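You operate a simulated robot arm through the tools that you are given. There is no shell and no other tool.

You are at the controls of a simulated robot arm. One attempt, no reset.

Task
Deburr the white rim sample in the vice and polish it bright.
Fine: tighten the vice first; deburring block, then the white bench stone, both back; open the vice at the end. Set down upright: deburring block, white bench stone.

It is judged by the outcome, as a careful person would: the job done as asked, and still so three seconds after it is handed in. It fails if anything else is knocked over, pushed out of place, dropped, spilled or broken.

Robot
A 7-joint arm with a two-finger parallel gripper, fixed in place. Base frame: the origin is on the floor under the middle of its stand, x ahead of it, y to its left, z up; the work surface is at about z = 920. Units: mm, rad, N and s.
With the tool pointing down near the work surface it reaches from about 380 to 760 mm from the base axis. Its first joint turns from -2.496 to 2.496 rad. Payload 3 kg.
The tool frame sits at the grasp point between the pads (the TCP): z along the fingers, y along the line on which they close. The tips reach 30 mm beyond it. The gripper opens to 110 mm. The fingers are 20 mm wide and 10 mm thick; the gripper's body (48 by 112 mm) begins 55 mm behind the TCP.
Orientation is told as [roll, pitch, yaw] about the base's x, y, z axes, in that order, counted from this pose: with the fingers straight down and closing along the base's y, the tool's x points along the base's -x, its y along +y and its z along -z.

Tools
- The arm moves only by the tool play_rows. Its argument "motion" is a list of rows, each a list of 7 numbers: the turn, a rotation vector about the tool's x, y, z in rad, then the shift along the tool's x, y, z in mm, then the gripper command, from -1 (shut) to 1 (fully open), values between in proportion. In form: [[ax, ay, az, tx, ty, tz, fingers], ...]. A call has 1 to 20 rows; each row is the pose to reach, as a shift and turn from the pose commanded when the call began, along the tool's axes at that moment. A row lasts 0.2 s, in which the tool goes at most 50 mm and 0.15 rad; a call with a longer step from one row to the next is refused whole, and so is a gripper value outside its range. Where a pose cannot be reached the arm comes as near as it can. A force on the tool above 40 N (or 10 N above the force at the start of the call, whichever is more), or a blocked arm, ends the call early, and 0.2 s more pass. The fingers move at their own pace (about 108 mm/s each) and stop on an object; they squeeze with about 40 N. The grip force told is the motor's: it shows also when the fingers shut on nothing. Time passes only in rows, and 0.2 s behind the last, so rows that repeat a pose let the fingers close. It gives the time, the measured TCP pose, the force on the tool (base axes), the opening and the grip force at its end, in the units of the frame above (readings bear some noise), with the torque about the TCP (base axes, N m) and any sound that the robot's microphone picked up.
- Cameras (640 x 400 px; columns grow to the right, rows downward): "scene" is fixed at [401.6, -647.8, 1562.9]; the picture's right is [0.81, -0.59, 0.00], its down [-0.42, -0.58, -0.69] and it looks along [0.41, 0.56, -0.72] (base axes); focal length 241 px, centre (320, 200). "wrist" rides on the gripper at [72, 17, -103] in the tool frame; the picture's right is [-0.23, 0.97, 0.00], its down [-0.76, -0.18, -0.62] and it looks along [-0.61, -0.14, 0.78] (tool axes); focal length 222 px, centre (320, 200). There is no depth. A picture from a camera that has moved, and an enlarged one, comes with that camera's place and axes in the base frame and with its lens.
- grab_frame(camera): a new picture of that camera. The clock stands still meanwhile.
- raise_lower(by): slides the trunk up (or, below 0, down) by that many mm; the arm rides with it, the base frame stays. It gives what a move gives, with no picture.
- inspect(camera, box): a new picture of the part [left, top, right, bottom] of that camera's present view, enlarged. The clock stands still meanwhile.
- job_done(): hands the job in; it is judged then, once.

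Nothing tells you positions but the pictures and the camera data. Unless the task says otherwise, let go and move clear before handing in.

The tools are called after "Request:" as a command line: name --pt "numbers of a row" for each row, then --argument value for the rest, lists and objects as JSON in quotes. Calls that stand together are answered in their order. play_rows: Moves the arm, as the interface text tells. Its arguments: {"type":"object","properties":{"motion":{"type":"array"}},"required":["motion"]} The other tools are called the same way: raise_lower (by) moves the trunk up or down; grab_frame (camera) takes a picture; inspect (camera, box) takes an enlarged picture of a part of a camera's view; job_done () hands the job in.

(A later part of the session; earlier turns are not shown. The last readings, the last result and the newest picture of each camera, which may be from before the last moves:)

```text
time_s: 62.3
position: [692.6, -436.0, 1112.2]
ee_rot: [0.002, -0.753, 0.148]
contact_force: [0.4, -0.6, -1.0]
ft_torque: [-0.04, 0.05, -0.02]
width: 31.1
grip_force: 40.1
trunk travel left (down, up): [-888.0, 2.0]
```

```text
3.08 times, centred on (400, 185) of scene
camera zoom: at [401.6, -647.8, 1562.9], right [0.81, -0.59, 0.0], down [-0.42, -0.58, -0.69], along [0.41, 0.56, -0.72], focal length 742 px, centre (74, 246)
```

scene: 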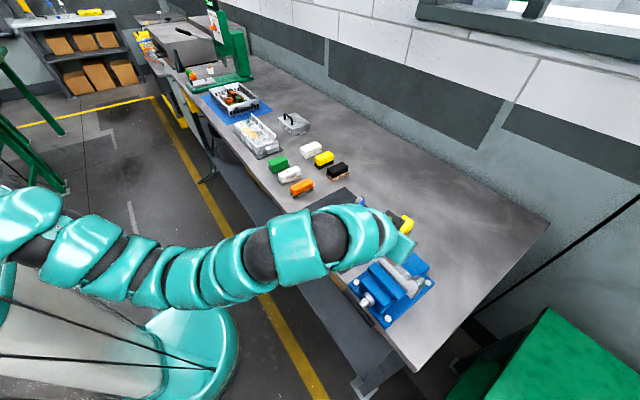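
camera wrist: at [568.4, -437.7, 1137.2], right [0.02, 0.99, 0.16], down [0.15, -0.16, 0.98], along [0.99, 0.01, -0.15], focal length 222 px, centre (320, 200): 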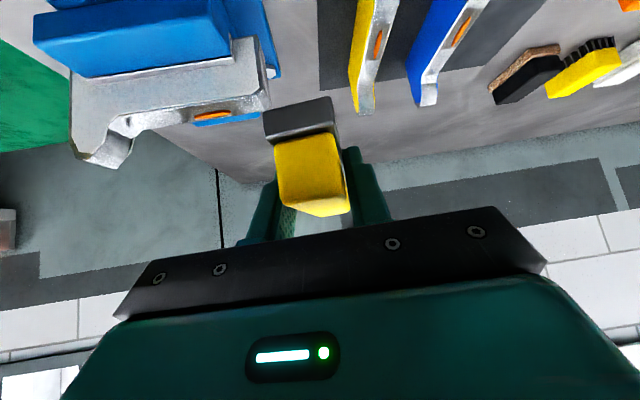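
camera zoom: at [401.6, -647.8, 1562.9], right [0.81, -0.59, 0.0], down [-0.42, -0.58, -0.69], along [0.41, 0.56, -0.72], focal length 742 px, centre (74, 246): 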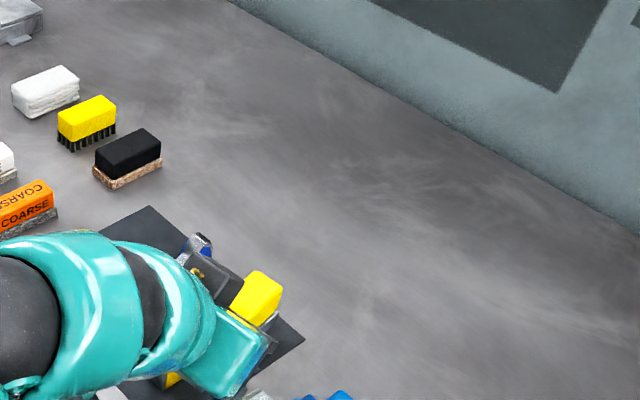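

The burr is a raised orange fin, and comparing zooms it seems slightly shorter than before (about 8.3 px native against about 9.5), so the block may be working. I'll go back, press a little more and do another full set.

Request:
play_rows --pt "0 0 0 0 -20 0 -1" --pt "0 0 0 0 -40 0 -1" --pt "0 0 0 12 -60 13 -1" --pt "0 0 0 24 -70 25.5 -1" --pt "0 0 0 27.5 -70 29.2 -1" --pt "0 0 0 29.4 -70 31.4 -1" --pt "0 0 0 29.4 -70 31.4 -1"

Request:
play_rows --pt "0 0 0 -1 8.9 0.9 -1" --pt "0 0 0 -1.9 17.8 1.8 -1" --pt "0 0 0 -1 8.9 0.9 -1" --pt "0 0 0 0 0 0 -1" --pt "0 0 0 1 -8.9 -0.9 -1" --pt "0 0 0 1.9 -17.8 -1.8 -1" --pt "0 0 0 1 -8.9 -0.9 -1" --pt "0 0 0 0 0 0 -1" --pt "0 0 0 -1 8.9 0.9 -1" --pt "0 0 0 -1.9 17.8 1.8 -1" --pt "0 0 0 -1 8.9 0.9 -1" --pt "0 0 0 0 0 0 -1" --pt "0 0 0 1 -8.9 -0.9 -1" --pt "0 0 0 1.9 -17.8 -1.8 -1" --pt "0 0 0 1 -8.9 -0.9 -1" --pt "0 0 0 0 0 0 -1"

Request:
play_rows --pt "0 0 0 -1 8.9 0.9 -1" --pt "0 0 0 -1.9 17.8 1.8 -1" --pt "0 0 0 -1 8.9 0.9 -1" --pt "0 0 0 0 0 0 -1" --pt "0 0 0 1 -8.9 -0.9 -1" --pt "0 0 0 1.9 -17.8 -1.8 -1" --pt "0 0 0 1 -8.9 -0.9 -1" --pt "0 0 0 0 0 0 -1" --pt "0 0 0 -1 8.9 0.9 -1" --pt "0 0 0 -1.9 17.8 1.8 -1" --pt "0 0 0 -1 8.9 0.9 -1" --pt "0 0 0 0 0 0 -1" --pt "0 0 0 1 -8.9 -0.9 -1" --pt "0 0 0 1.9 -17.8 -1.8 -1" --pt "0 0 0 1 -8.9 -0.9 -1" --pt "0 0 0 0 0 0 -1"

```text
time_s: 63.9
position: [702.6, -505.4, 1071.3]
ee_rot: [0.0, -0.757, 0.149]
contact_force: [2.1, -1.6, 12.3]
ft_torque: [0.04, -0.15, -0.03]
width: 31.3
grip_force: 40.2
trunk travel left (down, up): [-888.0, 2.0]
```

```text
time_s: 67.3
position: [700.5, -504.9, 1070.0]
ee_rot: [-0.003, -0.755, 0.151]
contact_force: [-2.4, -4.8, 18.5]
ft_torque: [-0.25, -0.2, -0.15]
width: 30.9
grip_force: 39.9
trunk travel left (down, up): [-888.0, 2.0]
```

```text
time_s: 70.7
position: [702.3, -506.2, 1069.5]
ee_rot: [0.002, -0.755, 0.147]
contact_force: [-1.5, -3.6, 10.2]
ft_torque: [-0.14, -0.14, -0.08]
width: 31.1
grip_force: 40.0
trunk travel left (down, up): [-888.0, 2.0]
```

Request:
play_rows --pt "0 0 0 -5 0 -5.5 -1" --pt "0 0 0 -17 10 -18 -1" --pt "0 0 0 -29 30 -31 -1" --pt "0 0 0 -29 50 -31 -1" --pt "0 0 0 -29 70 -31 -1"

Request:
inspect --camera "scene" --box '[375, 245, 405, 275]'

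Request:
inspect --camera "wrist" --box '[170, 80, 280, 150]'

```text
time_s: 71.9
position: [691.0, -438.3, 1111.9]
ee_rot: [0.001, -0.754, 0.148]
contact_force: [1.4, 0.3, -0.5]
ft_torque: [-0.02, 0.02, 0.03]
width: 31.0
grip_force: 40.4
trunk travel left (down, up): [-888.0, 2.0]
```

```text
13.33 times, centred on (390, 260) of scene
camera zoom: at [401.6, -647.8, 1562.9], right [0.81, -0.59, 0.0], down [-0.42, -0.58, -0.69], along [0.41, 0.56, -0.72], focal length 3217 px, centre (-613, -600)
```

zoom: 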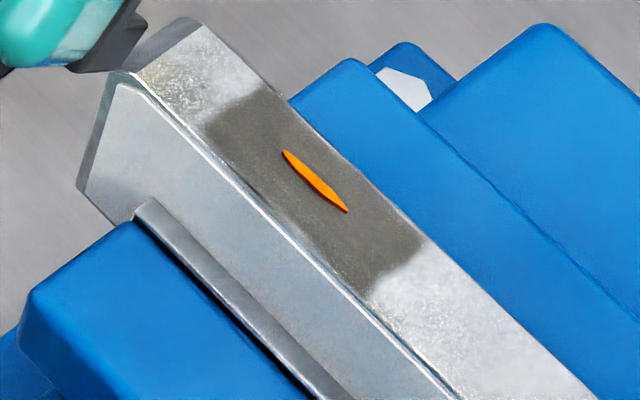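

```text
5.71 times, centred on (225, 115) of wrist
camera zoom: at [568.1, -439.1, 1137.6], right [0.02, 0.99, 0.16], down [0.15, -0.16, 0.98], along [0.99, 0.01, -0.15], focal length 1269 px, centre (863, 686)
```

zoom: 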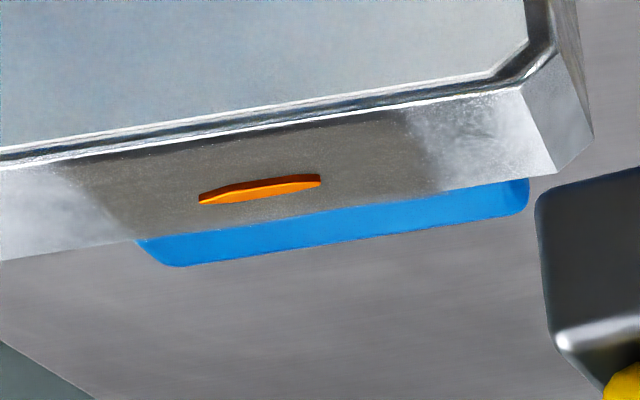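

The burr has clearly shrunk by nearly half, so the yellow steel-plate block is right. I'll continue with more strokes.

Request:
play_rows --pt "0 0 0 0 -20 0 -1" --pt "0 0 0 0 -40 0 -1" --pt "0 0 0 12 -60 13 -1" --pt "0 0 0 24 -70 25.5 -1" --pt "0 0 0 27.5 -70 29.2 -1" --pt "0 0 0 29.5 -70 31.5 -1" --pt "0 0 0 29.5 -70 31.5 -1"

Request:
play_rows --pt "0 0 0 -1 8.9 0.9 -1" --pt "0 0 0 -1.9 17.8 1.8 -1" --pt "0 0 0 -1 8.9 0.9 -1" --pt "0 0 0 0 0 0 -1" --pt "0 0 0 1 -8.9 -0.9 -1" --pt "0 0 0 1.9 -17.8 -1.8 -1" --pt "0 0 0 1 -8.9 -0.9 -1" --pt "0 0 0 0 0 0 -1" --pt "0 0 0 -1 8.9 0.9 -1" --pt "0 0 0 -1.9 17.8 1.8 -1" --pt "0 0 0 -1 8.9 0.9 -1" --pt "0 0 0 0 0 0 -1" --pt "0 0 0 1 -8.9 -0.9 -1" --pt "0 0 0 1.9 -17.8 -1.8 -1" --pt "0 0 0 1 -8.9 -0.9 -1" --pt "0 0 0 0 0 0 -1"

Request:
play_rows --pt "0 0 0 -0.8 8.9 1.1 -1" --pt "0 0 0 -1.7 17.8 2 -1" --pt "0 0 0 -0.8 8.9 1.1 -1" --pt "0 0 0 0.2 0 0.2 -1" --pt "0 0 0 1.2 -8.9 -0.7 -1" --pt "0 0 0 2.1 -17.8 -1.6 -1" --pt "0 0 0 1.2 -8.9 -0.7 -1" --pt "0 0 0 0.2 0 0.2 -1" --pt "0 0 0 -0.8 8.9 1.1 -1" --pt "0 0 0 -1.7 17.8 2 -1" --pt "0 0 0 -0.8 8.9 1.1 -1" --pt "0 0 0 0.2 0 0.2 -1" --pt "0 0 0 1.2 -8.9 -0.7 -1" --pt "0 0 0 2.1 -17.8 -1.6 -1" --pt "0 0 0 1.2 -8.9 -0.7 -1" --pt "0 0 0 0.2 0 0.2 -1"

Request:
play_rows --pt "0 0 0 -5 0 -5.5 -1" --pt "0 0 0 -17 10 -18 -1" --pt "0 0 0 -29 30 -31 -1" --pt "0 0 0 -29 50 -31 -1" --pt "0 0 0 -29 70 -31 -1"

Request:
inspect --camera "scene" --box '[375, 245, 405, 275]'

Request:
inspect --camera "wrist" --box '[170, 80, 280, 150]'

```text
time_s: 73.5
position: [702.9, -505.7, 1069.8]
ee_rot: [-0.001, -0.757, 0.151]
contact_force: [1.7, -2.2, 13.4]
ft_torque: [-0.09, -0.14, -0.06]
width: 31.3
grip_force: 40.2
trunk travel left (down, up): [-888.0, 2.0]
```

```text
time_s: 76.9
position: [702.5, -506.6, 1068.3]
ee_rot: [-0.003, -0.756, 0.148]
contact_force: [-2.6, -3.6, 10.5]
ft_torque: [-0.12, -0.18, -0.1]
width: 31.1
grip_force: 40.1
trunk travel left (down, up): [-888.0, 2.0]
```

```text
time_s: 80.3
position: [700.8, -506.0, 1069.7]
ee_rot: [-0.001, -0.756, 0.15]
contact_force: [-1.0, -3.4, 11.8]
ft_torque: [0.0, -0.15, -0.11]
width: 31.3
grip_force: 39.7
trunk travel left (down, up): [-888.0, 2.0]
```

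```text
time_s: 81.5
position: [690.7, -437.1, 1110.4]
ee_rot: [0.002, -0.754, 0.149]
contact_force: [0.0, -0.7, -1.7]
ft_torque: [0.0, 0.02, -0.02]
width: 31.1
grip_force: 39.5
trunk travel left (down, up): [-888.0, 2.0]
```

```text
13.33 times, centred on (390, 260) of scene
camera zoom: at [401.6, -647.8, 1562.9], right [0.81, -0.59, 0.0], down [-0.42, -0.58, -0.69], along [0.41, 0.56, -0.72], focal length 3217 px, centre (-613, -600)
```

zoom: 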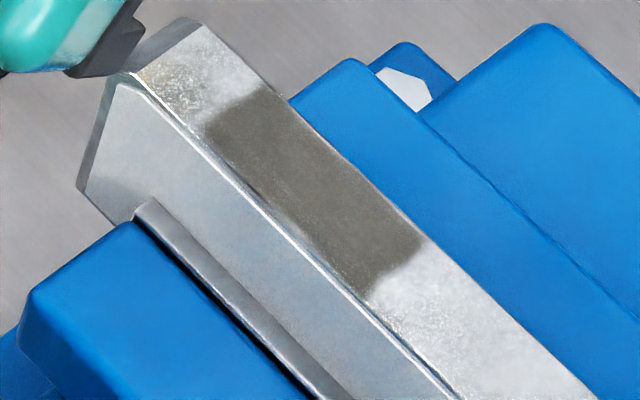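

```text
5.71 times, centred on (225, 115) of wrist
camera zoom: at [568.2, -438.9, 1136.0], right [0.02, 0.99, 0.16], down [0.15, -0.16, 0.98], along [0.99, 0.0, -0.15], focal length 1269 px, centre (863, 686)
```

zoom: 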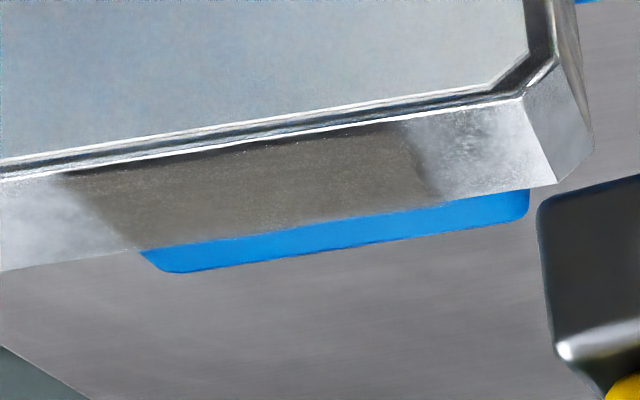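

The burr is completely gone, leaving only the dull patch. Now I'll carry the deburring block back to its original spot along the same path.

Request:
play_rows --pt "0 0 0 -28.7 7.8 15 -1" --pt "0 0 0 -57.3 15.6 30 -1" --pt "0 0 0 -86 23.4 45 -1"

Request:
play_rows --pt "0.034 0 0.036 -16 26 15 -1" --pt "0.068 0 0.073 -32 50 30 -1" --pt "0.102 0 0.109 -48 68 45 -1"

```text
time_s: 82.3
position: [783.4, -400.3, 1136.2]
ee_rot: [0.002, -0.752, 0.149]
contact_force: [0.6, -0.3, -2.0]
ft_torque: [-0.01, 0.03, 0.01]
width: 31.1
grip_force: 40.1
trunk travel left (down, up): [-888.0, 2.0]
```

```text
time_s: 83.1
position: [835.3, -323.6, 1136.3]
ee_rot: [0.002, -0.752, -0.002]
contact_force: [-1.2, 0.1, -3.2]
ft_torque: [-0.01, 0.01, -0.04]
width: 31.0
grip_force: 40.3
trunk travel left (down, up): [-888.0, 2.0]
```

Request:
play_rows --pt "0 0 0 -15.2 28.3 20.9 -1" --pt "0 0 0 -30.5 56.7 41.8 -1" --pt "0 0 0 -45.7 85 62.8 -1" --pt "0 0 0 -61 113.4 83.7 -1" --pt "0 0 0 -61 113.4 83.7 -1"

Request:
grab_frame --camera "wrist"

Request:
inspect --camera "scene" --box '[320, 110, 440, 220]'

```text
time_s: 84.3
position: [938.1, -210.8, 1119.4]
ee_rot: [0.004, -0.752, -0.002]
contact_force: [-1.1, 0.3, -1.4]
ft_torque: [0.02, 0.01, 0.01]
width: 31.0
grip_force: 40.2
trunk travel left (down, up): [-888.0, 2.0]
```

```text
taken
camera wrist: at [815.6, -194.8, 1145.8], right [0.17, 0.97, 0.16], down [0.13, -0.18, 0.98], along [0.98, -0.14, -0.16], focal length 222 px, centre (320, 200)
```

wrist: 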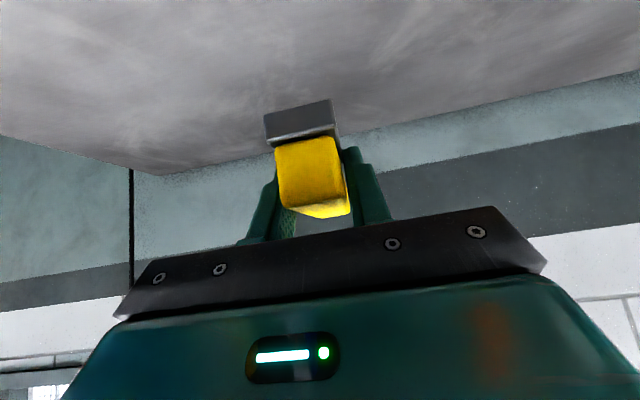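

```text
3.64 times, centred on (380, 165) of scene
camera zoom: at [401.6, -647.8, 1562.9], right [0.81, -0.59, 0.0], down [-0.42, -0.58, -0.69], along [0.41, 0.56, -0.72], focal length 877 px, centre (102, 327)
```

zoom: 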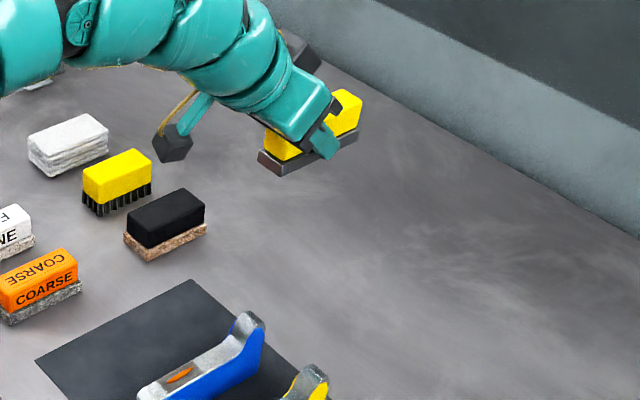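

Back above the original spot at (938,-211). I'll lower with the trunk.

Request:
raise_lower --by -120

Request:
raise_lower --by -38

Request:
inspect --camera "wrist" --box '[220, 40, 420, 260]'

```text
time_s: 85.8
position: [938.0, -211.1, 1001.0]
ee_rot: [0.002, -0.753, -0.003]
contact_force: [-0.4, 1.0, -1.1]
ft_torque: [0.01, 0.02, -0.01]
width: 31.0
grip_force: 40.0
trunk travel left (down, up): [-768.0, 122.0]
```

```text
time_s: 86.6
position: [938.1, -211.1, 962.6]
ee_rot: [0.002, -0.754, -0.002]
contact_force: [0.5, -0.9, -0.4]
ft_torque: [0.04, -0.03, 0.02]
width: 31.2
grip_force: 40.0
trunk travel left (down, up): [-730.0, 160.0]
```

```text
1.82 times, centred on (320, 150) of wrist
camera zoom: at [815.9, -194.1, 988.0], right [0.17, 0.97, 0.16], down [0.13, -0.18, 0.98], along [0.98, -0.14, -0.16], focal length 404 px, centre (320, 291)
```

zoom: 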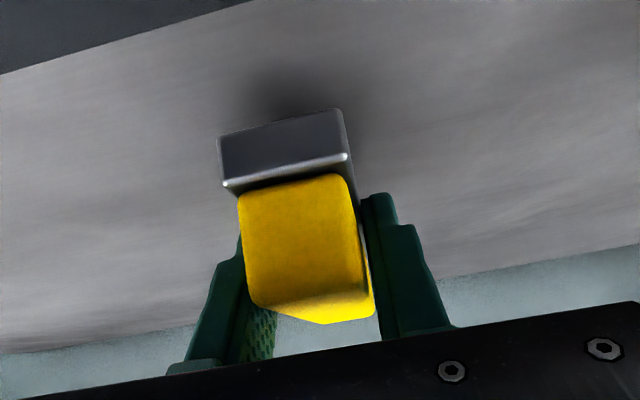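

Request:
raise_lower --by -7

Request:
play_rows --pt "0 0 0 0.5 0 0.5 -1" --pt "0 0 0 1 0 1 -1"

Request:
play_rows --pt "0 0 0 0.5 0 0.5 -1" --pt "0 0 0 1 0 1 -1"

Request:
inspect --camera "wrist" --box '[220, 40, 420, 260]'

```text
time_s: 87.2
position: [938.1, -210.5, 956.3]
ee_rot: [0.002, -0.754, -0.004]
contact_force: [-1.0, -0.7, -2.2]
ft_torque: [-0.02, -0.04, -0.02]
width: 31.1
grip_force: 40.1
trunk travel left (down, up): [-723.0, 167.0]
```

```text
time_s: 87.8
position: [938.1, -210.0, 955.0]
ee_rot: [0.003, -0.754, -0.001]
contact_force: [-0.2, 1.0, -1.5]
ft_torque: [0.01, 0.01, -0.02]
width: 30.9
grip_force: 40.2
trunk travel left (down, up): [-723.0, 167.0]
```

```text
time_s: 88.4
position: [938.8, -212.0, 953.4]
ee_rot: [0.002, -0.752, -0.001]
contact_force: [0.5, -0.2, -1.2]
ft_torque: [0.0, 0.01, 0.0]
width: 30.8
grip_force: 40.0
trunk travel left (down, up): [-723.0, 167.0]
```

```text
1.82 times, centred on (320, 150) of wrist
camera zoom: at [816.1, -194.2, 978.3], right [0.17, 0.97, 0.16], down [0.13, -0.18, 0.98], along [0.98, -0.14, -0.16], focal length 404 px, centre (320, 291)
```

zoom: 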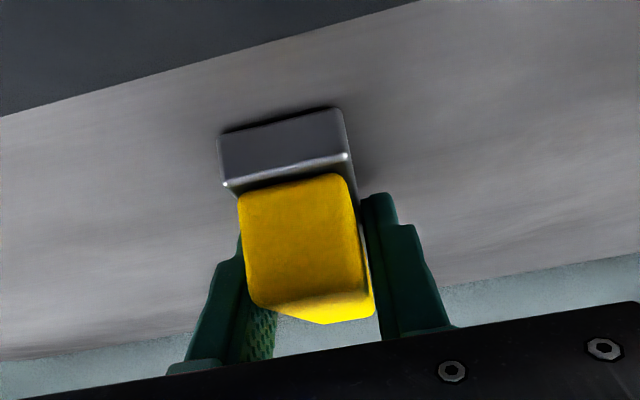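

Request:
play_rows --pt "0 0 0 0.4 0 0.4 -1" --pt "0 0 0 0.7 0 0.75 -1"

Request:
play_rows --pt "0 0 0 0.4 0 0.4 -1" --pt "0 0 0 0.7 0 0.75 -1"

```text
time_s: 89.0
position: [937.8, -210.8, 951.2]
ee_rot: [0.002, -0.753, -0.002]
contact_force: [0.9, 0.3, -0.3]
ft_torque: [0.02, -0.06, 0.0]
width: 31.2
grip_force: 39.9
trunk travel left (down, up): [-723.0, 167.0]
```

```text
time_s: 89.6
position: [938.9, -209.8, 950.6]
ee_rot: [0.001, -0.755, -0.002]
contact_force: [-0.9, -0.3, 4.4]
ft_torque: [-0.07, -0.3, -0.02]
width: 30.9
grip_force: 40.0
trunk travel left (down, up): [-723.0, 167.0]
```

The block is on the table (4 N). I'll release it and lift away with the trunk.

Request:
play_rows --pt "0 0 0 0 0 0 -0.3" --pt "0 0 0 0 0 0 0.1" --pt "0 0 0 0 0 0 0.2" --pt "0 0 0 0 0 0 0.2"

Request:
raise_lower --by 100

Request:
inspect --camera "scene" --box '[350, 160, 400, 200]'

Request:
grab_frame --camera "wrist"

```text
time_s: 90.6
position: [939.2, -212.2, 950.8]
ee_rot: [0.0, -0.755, -0.002]
contact_force: [0.2, 0.4, 0.3]
ft_torque: [0.0, 0.01, 0.04]
width: 65.9
grip_force: 0.1
trunk travel left (down, up): [-723.0, 167.0]
```

```text
time_s: 91.9
position: [939.0, -211.5, 1049.5]
ee_rot: [0.004, -0.753, -0.003]
contact_force: [-0.1, 0.0, -0.3]
ft_torque: [-0.03, -0.02, 0.02]
width: 65.8
grip_force: 0.0
trunk travel left (down, up): [-823.0, 67.0]
```

```text
10.00 times, centred on (375, 180) of scene
camera zoom: at [401.6, -647.8, 1562.9], right [0.81, -0.59, 0.0], down [-0.42, -0.58, -0.69], along [0.41, 0.56, -0.72], focal length 2413 px, centre (-230, 400)
```

zoom: 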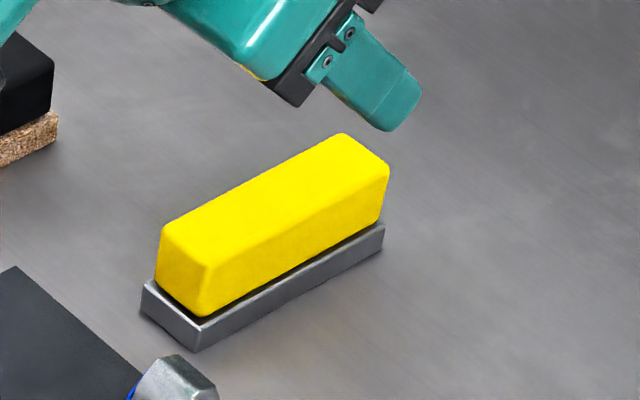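

```text
taken
camera wrist: at [816.1, -194.3, 1075.5], right [0.17, 0.97, 0.16], down [0.13, -0.18, 0.98], along [0.98, -0.14, -0.16], focal length 222 px, centre (320, 200)
```

wrist: 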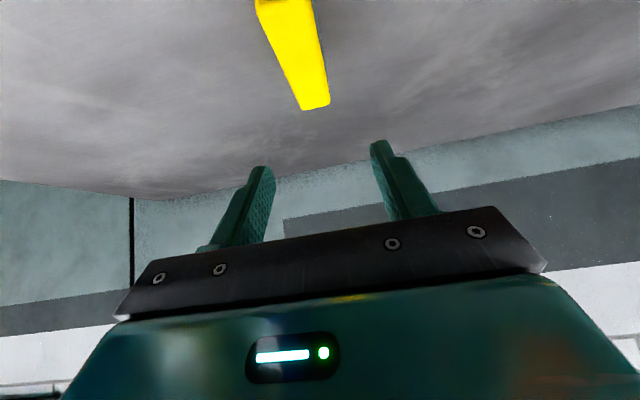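

The deburring block is back exactly where it was. Next is the white FINE stone at about (733,6). I'll raise the trunk, bring the tool upright and move over it.

Request:
raise_lower --by 66

Request:
play_rows --pt "0 0.125 0 20 18.5 -22 0.5" --pt "0 0.25 0 40 37 -44 0.5" --pt "0 0.376 0 60 55.5 -66 0.5" --pt "0 0.5 0 80 74 -88 0.5" --pt "0 0.627 0 100 92.5 -110 0.5" --pt "0 0.753 0 121 111 -132 0.5"

Request:
grab_frame --camera "scene"

Request:
grab_frame --camera "wrist"

```text
time_s: 93.0
position: [938.8, -211.5, 1115.5]
ee_rot: [0.003, -0.751, -0.002]
contact_force: [0.0, 0.9, 0.4]
ft_torque: [0.0, -0.02, 0.01]
width: 65.8
grip_force: 0.1
trunk travel left (down, up): [-889.0, 1.0]
```

```text
time_s: 94.3
position: [767.0, -101.2, 1124.0]
ee_rot: [0.024, -0.001, -0.007]
contact_force: [-0.4, 3.5, -0.3]
ft_torque: [-0.22, -0.05, 0.01]
width: 82.6
grip_force: 0.1
out of reach, approached as far as the arm can: row 6
trunk travel left (down, up): [-889.0, 1.0]
```

```text
taken
```

scene: 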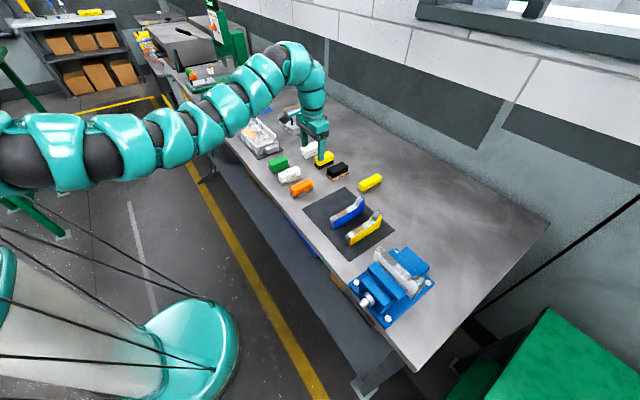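

```text
taken
camera wrist: at [695.6, -86.9, 1227.9], right [0.23, 0.97, 0.02], down [0.76, -0.2, 0.62], along [0.61, -0.13, -0.78], focal length 222 px, centre (320, 200)
```

wrist: 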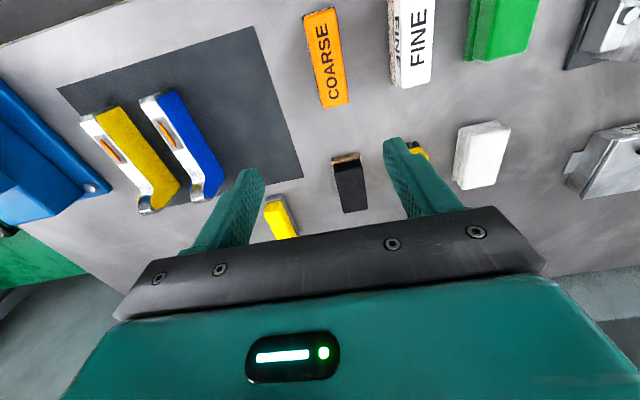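

Upright is at a wrist limit in this posture, so I'll use a modest tilt of about 0.35 and approach the FINE stone lower down.

Request:
play_rows --pt "0.006 -0.09 0 12 26.7 23.5 0.5" --pt "0.012 -0.18 0 28 53.4 47 0.5" --pt "0.018 -0.27 0 46 80 70.5 0.5" --pt "0.024 -0.35 0 67 107 94 0.5"

Request:
grab_frame --camera "wrist"

Request:
grab_frame --camera "scene"

```text
time_s: 95.3
position: [702.0, 5.6, 1027.3]
ee_rot: [-0.026, -0.354, 0.003]
contact_force: [-0.2, 0.5, 0.0]
ft_torque: [0.0, -0.01, 0.02]
width: 82.5
grip_force: 0.1
trunk travel left (down, up): [-889.0, 1.0]
```

```text
taken
camera wrist: at [599.0, 24.8, 1098.8], right [0.22, 0.97, 0.06], down [0.5, -0.16, 0.85], along [0.84, -0.16, -0.52], focal length 222 px, centre (320, 200)
```

wrist: 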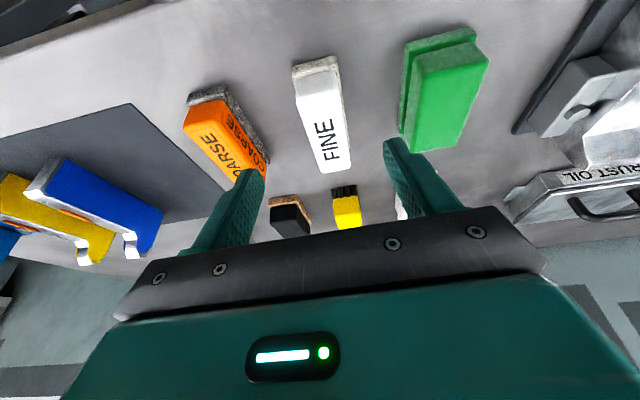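

```text
taken
```

scene: 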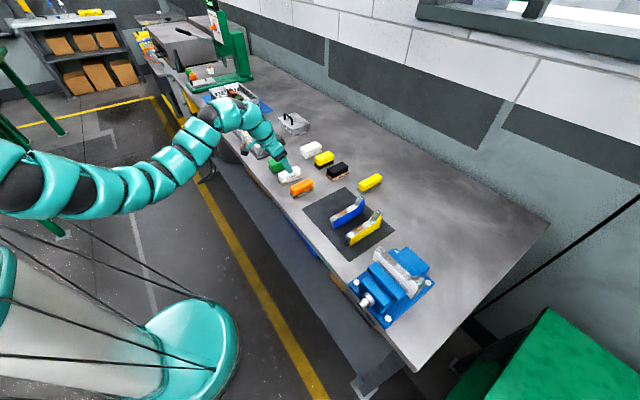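

Request:
inspect --camera "wrist" --box '[250, 30, 400, 200]'

Request:
inspect --camera "scene" --box '[260, 150, 320, 200]'

```text
2.35 times, centred on (325, 115) of wrist
camera zoom: at [599.0, 24.8, 1098.8], right [0.22, 0.97, 0.06], down [0.5, -0.16, 0.85], along [0.84, -0.16, -0.52], focal length 523 px, centre (308, 400)
```

zoom: 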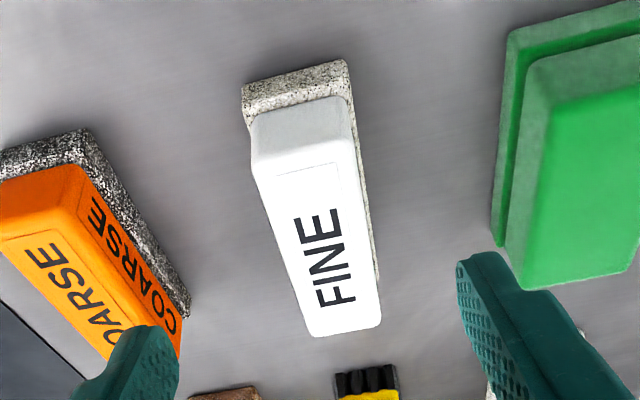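

```text
8.00 times, centred on (290, 175) of scene
camera zoom: at [401.6, -647.8, 1562.9], right [0.81, -0.59, 0.0], down [-0.42, -0.58, -0.69], along [0.41, 0.56, -0.72], focal length 1930 px, centre (560, 400)
```

zoom: 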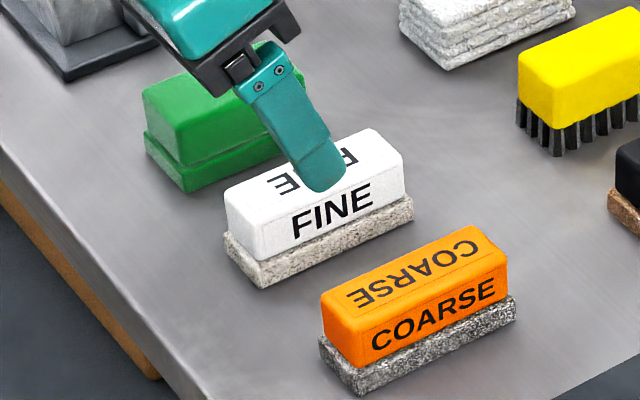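

FINE is centred at about (729.5,10.5), with a 34 mm stone base (z 920–936) under a narrower handle. I'll align with the roll corrected and grip the base as I did before.

Request:
play_rows --pt "-0.012 0 0.0045 -3.3 2.5 15 0.2" --pt "-0.0244 0 0.009 -6.6 4.9 31 0.2" --pt "-0.0244 0 0.009 -6.6 4.9 31 0.2"

Request:
inspect --camera "wrist" --box '[220, 30, 420, 230]'

```text
time_s: 96.2
position: [718.4, 10.9, 1003.6]
ee_rot: [0.004, -0.352, -0.005]
contact_force: [0.3, -0.3, -0.1]
ft_torque: [0.01, 0.01, 0.01]
width: 65.8
grip_force: 0.0
trunk travel left (down, up): [-889.0, 1.0]
```

```text
2.00 times, centred on (320, 130) of wrist
camera zoom: at [616.5, 27.1, 1073.9], right [0.22, 0.97, 0.08], down [0.5, -0.18, 0.85], along [0.84, -0.14, -0.53], focal length 444 px, centre (320, 340)
```

zoom: 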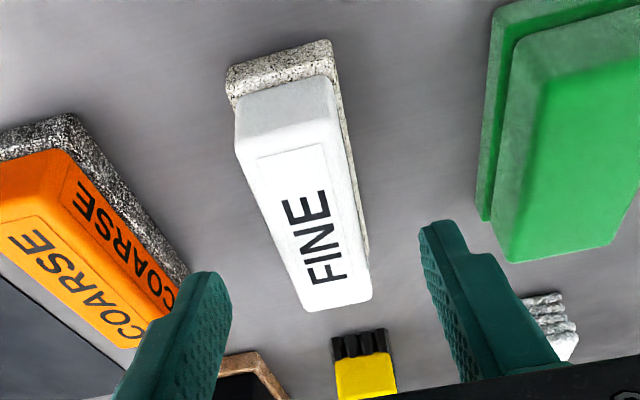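

Request:
play_rows --pt "0 0 0 5.3 0.2 14.3 0.2" --pt "0 0 0 10.6 0.4 28.6 0.2" --pt "0 0 0 14 0.5 38 0.2" --pt "0 0 0 16.3 0.5 44.5 0.2"

Request:
inspect --camera "wrist" --box '[220, 30, 420, 230]'

Request:
inspect --camera "scene" --box '[260, 150, 320, 200]'

```text
time_s: 97.2
position: [717.3, 11.0, 954.9]
ee_rot: [0.003, -0.349, -0.006]
contact_force: [-0.6, -0.2, 0.1]
ft_torque: [0.03, 0.0, 0.04]
width: 66.0
grip_force: 0.1
trunk travel left (down, up): [-889.0, 1.0]
```

```text
2.00 times, centred on (320, 130) of wrist
camera zoom: at [613.8, 28.5, 1028.0], right [0.22, 0.97, 0.08], down [0.5, -0.18, 0.85], along [0.84, -0.14, -0.53], focal length 444 px, centre (320, 340)
```

zoom: 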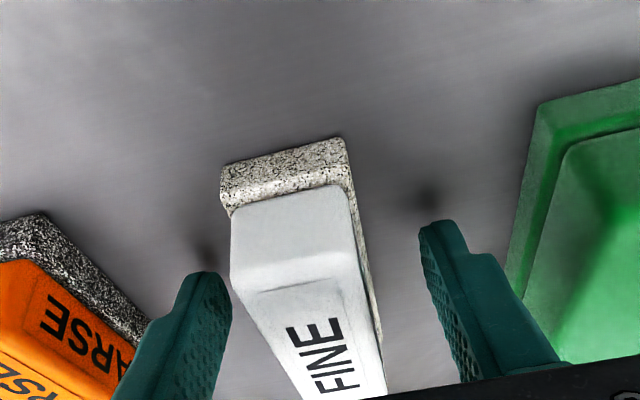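

```text
8.00 times, centred on (290, 175) of scene
camera zoom: at [401.6, -647.8, 1562.9], right [0.81, -0.59, 0.0], down [-0.42, -0.58, -0.69], along [0.41, 0.56, -0.72], focal length 1930 px, centre (560, 400)
```

zoom: 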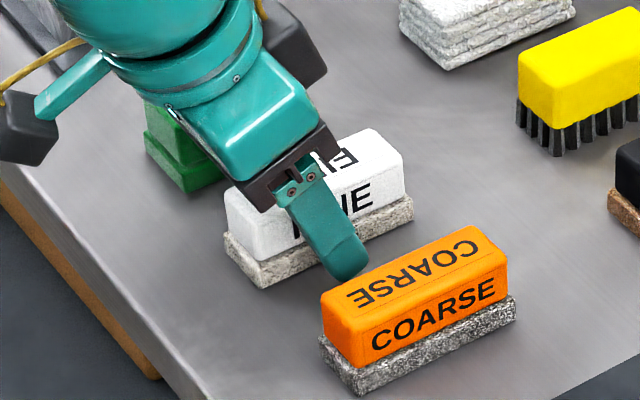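

Request:
play_rows --pt "0 0 0 0 0.3 0 -1" --pt "0 0 0 0 0.3 0 -1" --pt "0 0 0 0 0.3 0 -1" --pt "0 0 0 0 0.3 0 -1"

Request:
play_rows --pt "0 0 0 -0.7 0 -1.9 -1" --pt "0 0 0 -1.4 0 -3.8 -1" --pt "0 0 0 -2.1 0 -5.6 -1" --pt "0 0 0 -2.1 0 -5.6 -1"

Request:
inspect --camera "wrist" --box '[220, 30, 420, 230]'

Request:
inspect --camera "scene" --box '[260, 150, 320, 200]'

```text
time_s: 98.2
position: [716.6, 11.9, 956.1]
ee_rot: [0.004, -0.35, -0.006]
contact_force: [-0.2, -0.5, -0.1]
ft_torque: [-0.05, -0.08, -0.02]
width: 34.4
grip_force: 40.5
trunk travel left (down, up): [-889.0, 1.0]
```

```text
time_s: 99.2
position: [717.2, 11.7, 962.4]
ee_rot: [0.004, -0.351, -0.006]
contact_force: [-0.7, 0.3, -3.0]
ft_torque: [0.03, 0.02, 0.02]
width: 34.4
grip_force: 40.5
trunk travel left (down, up): [-889.0, 1.0]
```

```text
2.00 times, centred on (320, 130) of wrist
camera zoom: at [615.1, 28.3, 1034.3], right [0.22, 0.97, 0.08], down [0.5, -0.18, 0.85], along [0.84, -0.14, -0.53], focal length 444 px, centre (320, 340)
```

zoom: 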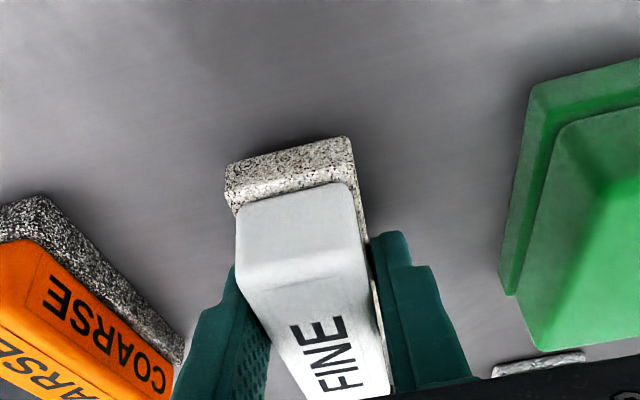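

```text
8.00 times, centred on (290, 175) of scene
camera zoom: at [401.6, -647.8, 1562.9], right [0.81, -0.59, 0.0], down [-0.42, -0.58, -0.69], along [0.41, 0.56, -0.72], focal length 1930 px, centre (560, 400)
```

zoom: 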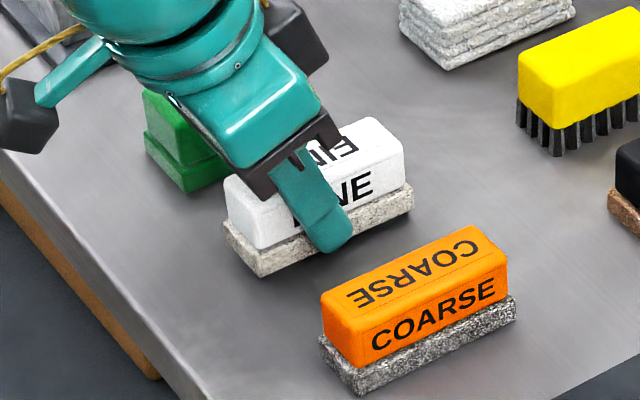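

The stone is gripped firmly on its base (34.4 mm). I'll lift straight up first, then head toward the vice.

Request:
play_rows --pt "0 0 0 -7 0 -19 -1" --pt "0 0 0 -14 0 -38 -1" --pt "0 0 0 -21.5 0 -56.5 -1" --pt "0 0 0 -37 -15 -66 -1" --pt "0 0 0 -56 -33 -72 -1" --pt "0 0 0 -74 -52 -77 -1"

Request:
grab_frame --camera "wrist"

```text
time_s: 100.5
position: [759.6, -40.3, 1056.4]
ee_rot: [0.004, -0.35, -0.006]
contact_force: [0.7, -0.1, -2.6]
ft_torque: [-0.02, 0.06, 0.02]
width: 34.6
grip_force: 39.8
trunk travel left (down, up): [-889.0, 1.0]
```

```text
taken
camera wrist: at [657.7, -23.2, 1128.9], right [0.22, 0.97, 0.08], down [0.5, -0.18, 0.85], along [0.84, -0.14, -0.53], focal length 222 px, centre (320, 200)
```

wrist: 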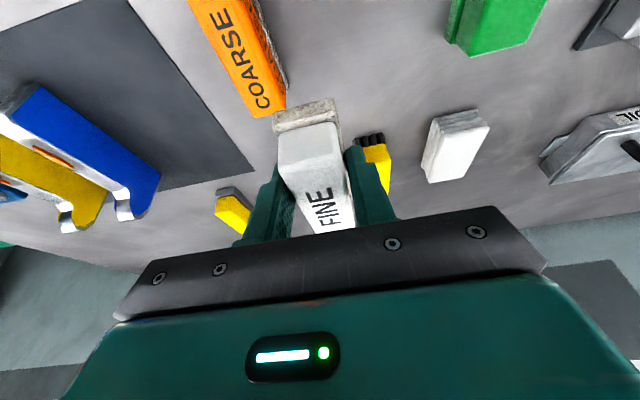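

Request:
play_rows --pt "0 0 0 -6.8 -42 -6.9 -1" --pt "0 0 0 -13.6 -84 -13.8 -1" --pt "0 0 0 -20.3 -126 -20.6 -1" --pt "0 0 0 -27.1 -168 -27.5 -1" --pt "0 0 0 -33.9 -210 -34.4 -1"

Request:
play_rows --pt "0 0 0 0.5 -37 -6 -1" --pt "0 0 0 1 -75 -12 -1" --pt "0 0 0 1.8 -112 -17 -1" --pt "0 0 0 2.5 -150 -22 -1"

Request:
grab_frame --camera "scene"

```text
time_s: 101.8
position: [778.9, -253.2, 1104.9]
ee_rot: [0.006, -0.35, -0.004]
contact_force: [0.3, -0.1, -2.2]
ft_torque: [0.02, 0.03, 0.02]
width: 34.5
grip_force: 39.7
trunk travel left (down, up): [-889.0, 1.0]
```

```text
time_s: 102.8
position: [767.3, -402.8, 1121.8]
ee_rot: [0.006, -0.349, -0.006]
contact_force: [-0.7, 0.5, -2.4]
ft_torque: [0.01, -0.01, 0.01]
width: 34.5
grip_force: 40.6
trunk travel left (down, up): [-889.0, 1.0]
```

```text
taken
```

scene: 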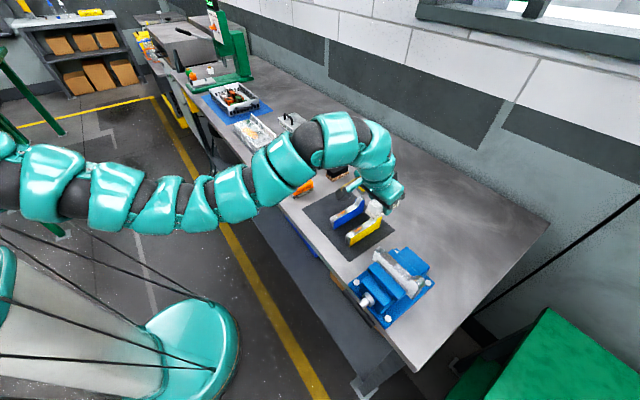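

Request:
play_rows --pt "0 0 0 15 -25 -5.5 -1" --pt "0 0 0 30 -50 -11 -1" --pt "0 0 0 45 -75 -16.4 -1" --pt "0 0 0 59.8 -100.5 -21.9 -1"

Request:
grab_frame --camera "wrist"

Request:
grab_frame --camera "scene"

```text
time_s: 103.8
position: [703.6, -503.6, 1123.9]
ee_rot: [0.006, -0.35, -0.005]
contact_force: [0.4, -0.2, -1.6]
ft_torque: [0.01, 0.04, -0.01]
width: 34.3
grip_force: 40.0
trunk travel left (down, up): [-889.0, 1.0]
```

```text
taken
camera wrist: at [601.6, -486.9, 1195.5], right [0.22, 0.97, 0.08], down [0.5, -0.18, 0.85], along [0.84, -0.14, -0.53], focal length 222 px, centre (320, 200)
```

wrist: 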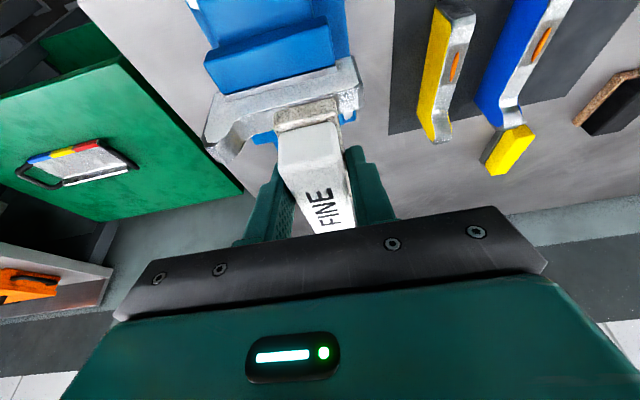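

```text
taken
```

scene: 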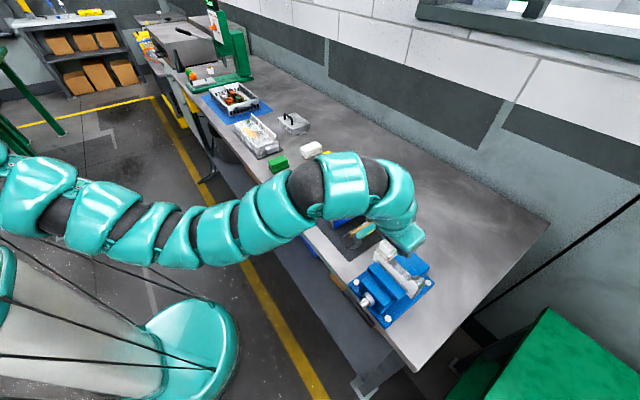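

Stone over the patch. Descending to near contact, then in fine steps.

Request:
play_rows --pt "0 0 0 5 0 14 -1" --pt "0 0 0 10 0 27.5 -1" --pt "0 0 0 15 0 41.3 -1"

Request:
play_rows --pt "0 0 0 0.5 0 1.4 -1" --pt "0 0 0 1 0 2.8 -1" --pt "0 0 0 1.5 0 4.2 -1"

Request:
inspect --camera "wrist" --box '[180, 20, 420, 230]'

```text
time_s: 104.5
position: [703.1, -501.5, 1078.7]
ee_rot: [0.005, -0.348, -0.005]
contact_force: [0.1, 0.0, -1.3]
ft_torque: [0.0, 0.03, 0.05]
width: 34.4
grip_force: 40.1
trunk travel left (down, up): [-889.0, 1.0]
```

```text
time_s: 105.3
position: [704.9, -501.0, 1073.6]
ee_rot: [0.004, -0.351, -0.003]
contact_force: [1.0, 0.4, -0.4]
ft_torque: [-0.03, 0.05, -0.03]
width: 34.4
grip_force: 39.6
trunk travel left (down, up): [-889.0, 1.0]
```

```text
1.90 times, centred on (300, 125) of wrist
camera zoom: at [602.0, -484.9, 1146.2], right [0.22, 0.97, 0.08], down [0.5, -0.18, 0.85], along [0.84, -0.14, -0.53], focal length 423 px, centre (358, 343)
```

zoom: 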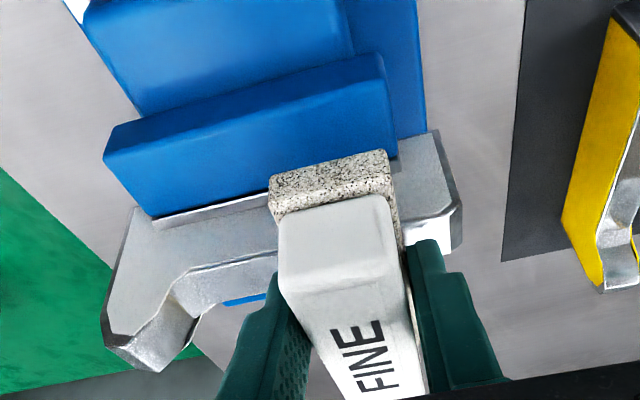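

Request:
play_rows --pt "0 0 0 0.3 0 0.8 -1" --pt "0 0 0 0.5 0 1.5 -1"

Request:
play_rows --pt "0 0 0 0.2 0 0.6 -1" --pt "0 0 0 0.4 0 1.2 -1"

```text
time_s: 106.0
position: [704.4, -500.8, 1073.0]
ee_rot: [0.003, -0.353, -0.005]
contact_force: [-1.5, -0.8, 5.5]
ft_torque: [-0.12, 0.06, 0.0]
width: 34.6
grip_force: 40.2
trunk travel left (down, up): [-889.0, 1.0]
```

```text
time_s: 106.5
position: [703.7, -501.5, 1074.9]
ee_rot: [0.004, -0.354, -0.004]
contact_force: [2.8, -5.0, 16.7]
ft_torque: [-0.1, -0.14, -0.04]
width: 34.4
grip_force: 39.8
trunk travel left (down, up): [-889.0, 1.0]
```

Contact at about 17 N. Polishing strokes now.

Request:
play_rows --pt "0 0 0 0 8 0 -1" --pt "0 0 0 0 16 0 -1" --pt "0 0 0 0 8 0 -1" --pt "0 0 0 0 -1 0 -1" --pt "0 0 0 0 -10 0 -1" --pt "0 0 0 0 -20 0 -1" --pt "0 0 0 0 -10 0 -1" --pt "0 0 0 0 -1 0 -1" --pt "0 0 0 0 8 0 -1" --pt "0 0 0 0 16 0 -1" --pt "0 0 0 0 8 0 -1" --pt "0 0 0 0 -1 0 -1" --pt "0 0 0 0 -10 0 -1" --pt "0 0 0 0 -20 0 -1" --pt "0 0 0 0 -10 0 -1" --pt "0 0 0 0 0 0 -1"

Request:
play_rows --pt "0 0 0 0 8 0 -1" --pt "0 0 0 0 16 0 -1" --pt "0 0 0 0 8 0 -1" --pt "0 0 0 0 -1 0 -1" --pt "0 0 0 0 -10 0 -1" --pt "0 0 0 0 -20 0 -1" --pt "0 0 0 0 -10 0 -1" --pt "0 0 0 0 -1 0 -1" --pt "0 0 0 0 8 0 -1" --pt "0 0 0 0 16 0 -1" --pt "0 0 0 0 8 0 -1" --pt "0 0 0 0 -1 0 -1" --pt "0 0 0 0 -10 0 -1" --pt "0 0 0 0 -20 0 -1" --pt "0 0 0 0 -10 0 -1" --pt "0 0 0 0 0 0 -1"

Request:
play_rows --pt "0 0 0 -2 0 -5.5 -1" --pt "0 0 0 -8 10 -22 -1" --pt "0 0 0 -14 30 -38 -1" --pt "0 0 0 -14 55 -38 -1" --pt "0 0 0 -14 80 -38 -1"

Request:
inspect --camera "scene" --box '[375, 245, 405, 275]'

Request:
grab_frame --camera "wrist"

```text
time_s: 110.0
position: [700.7, -501.8, 1073.4]
ee_rot: [0.001, -0.353, -0.009]
contact_force: [-4.6, -10.2, 30.6]
ft_torque: [-0.36, -0.21, -0.17]
width: 34.3
grip_force: 40.2
trunk travel left (down, up): [-889.0, 1.0]
```

```text
time_s: 113.3
position: [702.7, -503.4, 1072.8]
ee_rot: [0.0, -0.352, -0.006]
contact_force: [-4.7, -9.0, 29.4]
ft_torque: [-0.42, -0.14, -0.16]
width: 34.1
grip_force: 39.9
trunk travel left (down, up): [-889.0, 1.0]
```

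```text
time_s: 114.5
position: [703.5, -420.6, 1113.2]
ee_rot: [0.005, -0.348, -0.006]
contact_force: [-0.4, 0.7, -1.5]
ft_torque: [0.0, 0.02, 0.01]
width: 34.4
grip_force: 40.0
trunk travel left (down, up): [-889.0, 1.0]
```

```text
13.33 times, centred on (390, 260) of scene
camera zoom: at [401.6, -647.8, 1562.9], right [0.81, -0.59, 0.0], down [-0.42, -0.58, -0.69], along [0.41, 0.56, -0.72], focal length 3217 px, centre (-613, -600)
```

zoom: 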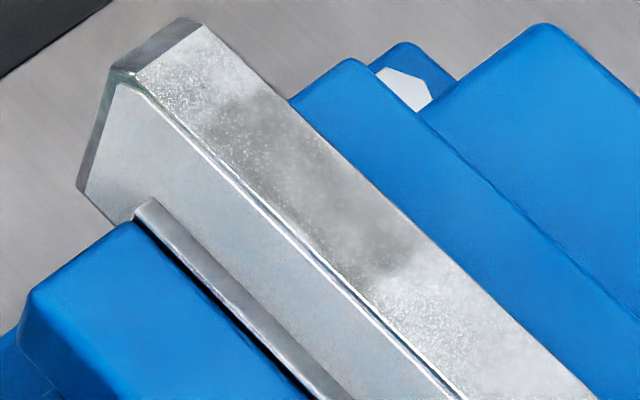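

```text
taken
camera wrist: at [602.2, -403.2, 1185.0], right [0.22, 0.97, 0.08], down [0.5, -0.18, 0.84], along [0.84, -0.14, -0.53], focal length 222 px, centre (320, 200)
```

wrist: 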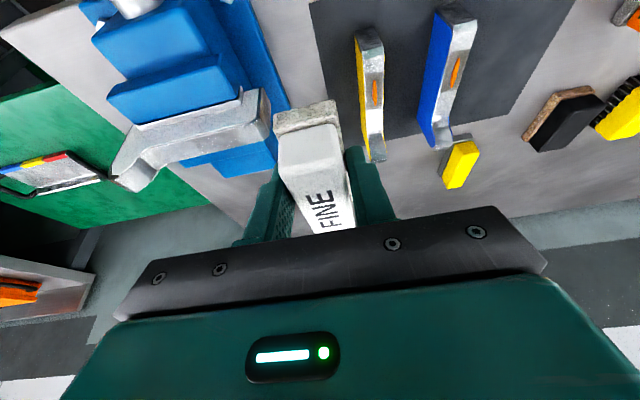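

The patch is much brighter, with only slight dullness left at its two ends. I'll do another set with slightly longer strokes to cover the ends.

Request:
play_rows --pt "0 0 0 0 -25 0 -1" --pt "0 0 0 0 -50 0 -1" --pt "0 0 0 6 -70 16 -1" --pt "0 0 0 12 -80 32.5 -1" --pt "0 0 0 13.3 -80 36.2 -1" --pt "0 0 0 13.8 -80 37.6 -1" --pt "0 0 0 13.8 -80 37.6 -1"

Request:
play_rows --pt "0 0 0 0 8 0 -1" --pt "0 0 0 0 16 0 -1" --pt "0 0 0 0 24 0 -1" --pt "0 0 0 0 16 0 -1" --pt "0 0 0 0 8 0 -1" --pt "0 0 0 0 -1 0 -1" --pt "0 0 0 0 -9 0 -1" --pt "0 0 0 0 -17 0 -1" --pt "0 0 0 0 -25 0 -1" --pt "0 0 0 0 -17 0 -1" --pt "0 0 0 0 -9 0 -1" --pt "0 0 0 0 -1 0 -1" --pt "0 0 0 0 8 0 -1" --pt "0 0 0 0 16 0 -1" --pt "0 0 0 0 24 0 -1" --pt "0 0 0 0 16 0 -1" --pt "0 0 0 0 8 0 -1" --pt "0 0 0 0 0 0 -1"

Request:
play_rows --pt "0 0 0 0 -8 0 -1" --pt "0 0 0 0 -16 0 -1" --pt "0 0 0 0 -25 0 -1" --pt "0 0 0 0 -17 0 -1" --pt "0 0 0 0 -9 0 -1" --pt "0 0 0 0 -1 0 -1" --pt "0 0 0 0 8 0 -1" --pt "0 0 0 0 16 0 -1" --pt "0 0 0 0 24 0 -1" --pt "0 0 0 0 16 0 -1" --pt "0 0 0 0 8 0 -1" --pt "0 0 0 0 0 0 -1" --pt "0 0 0 0 -8 0 -1" --pt "0 0 0 0 -16 0 -1" --pt "0 0 0 0 -25 0 -1" --pt "0 0 0 0 -17 0 -1" --pt "0 0 0 0 -9 0 -1" --pt "0 0 0 0 0 0 -1"

Request:
play_rows --pt "0 0 0 -2 0 -5.5 -1" --pt "0 0 0 -8 10 -22 -1" --pt "0 0 0 -14 30 -38 -1" --pt "0 0 0 -14 55 -38 -1" --pt "0 0 0 -14 80 -38 -1"

Request:
inspect --camera "scene" --box '[375, 245, 405, 275]'

Request:
inspect --camera "wrist" --box '[90, 60, 300, 210]'

```text
time_s: 116.2
position: [705.2, -502.4, 1073.5]
ee_rot: [0.004, -0.354, -0.006]
contact_force: [2.6, -2.6, 5.2]
ft_torque: [-0.06, -0.12, -0.02]
width: 34.4
grip_force: 40.3
trunk travel left (down, up): [-889.0, 1.0]
```

```text
time_s: 120.0
position: [703.4, -498.8, 1073.0]
ee_rot: [0.003, -0.352, -0.003]
contact_force: [-0.5, 7.0, 16.8]
ft_torque: [0.19, -0.17, 0.05]
width: 34.6
grip_force: 40.0
trunk travel left (down, up): [-889.0, 1.0]
```

```text
time_s: 123.8
position: [703.5, -503.9, 1072.3]
ee_rot: [0.003, -0.353, -0.006]
contact_force: [-0.2, -7.3, 20.4]
ft_torque: [-0.23, -0.1, -0.07]
width: 34.4
grip_force: 40.1
trunk travel left (down, up): [-889.0, 1.0]
```

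```text
time_s: 125.0
position: [703.6, -420.0, 1111.0]
ee_rot: [0.005, -0.349, -0.006]
contact_force: [-0.4, 0.1, -1.8]
ft_torque: [0.01, 0.02, -0.01]
width: 34.3
grip_force: 40.2
trunk travel left (down, up): [-889.0, 1.0]
```

```text
13.33 times, centred on (390, 260) of scene
camera zoom: at [401.6, -647.8, 1562.9], right [0.81, -0.59, 0.0], down [-0.42, -0.58, -0.69], along [0.41, 0.56, -0.72], focal length 3217 px, centre (-613, -600)
```

zoom: 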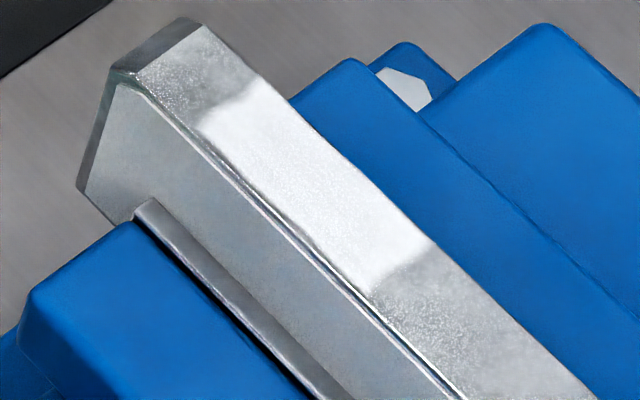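

```text
2.67 times, centred on (195, 135) of wrist
camera zoom: at [601.5, -402.9, 1183.2], right [0.22, 0.97, 0.08], down [0.5, -0.18, 0.84], along [0.84, -0.14, -0.53], focal length 592 px, centre (653, 373)
```

zoom: 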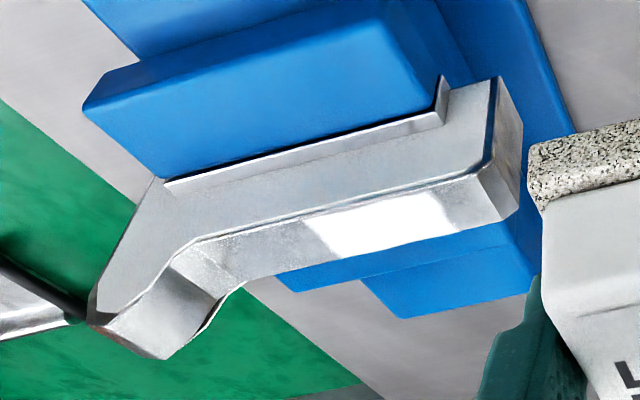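

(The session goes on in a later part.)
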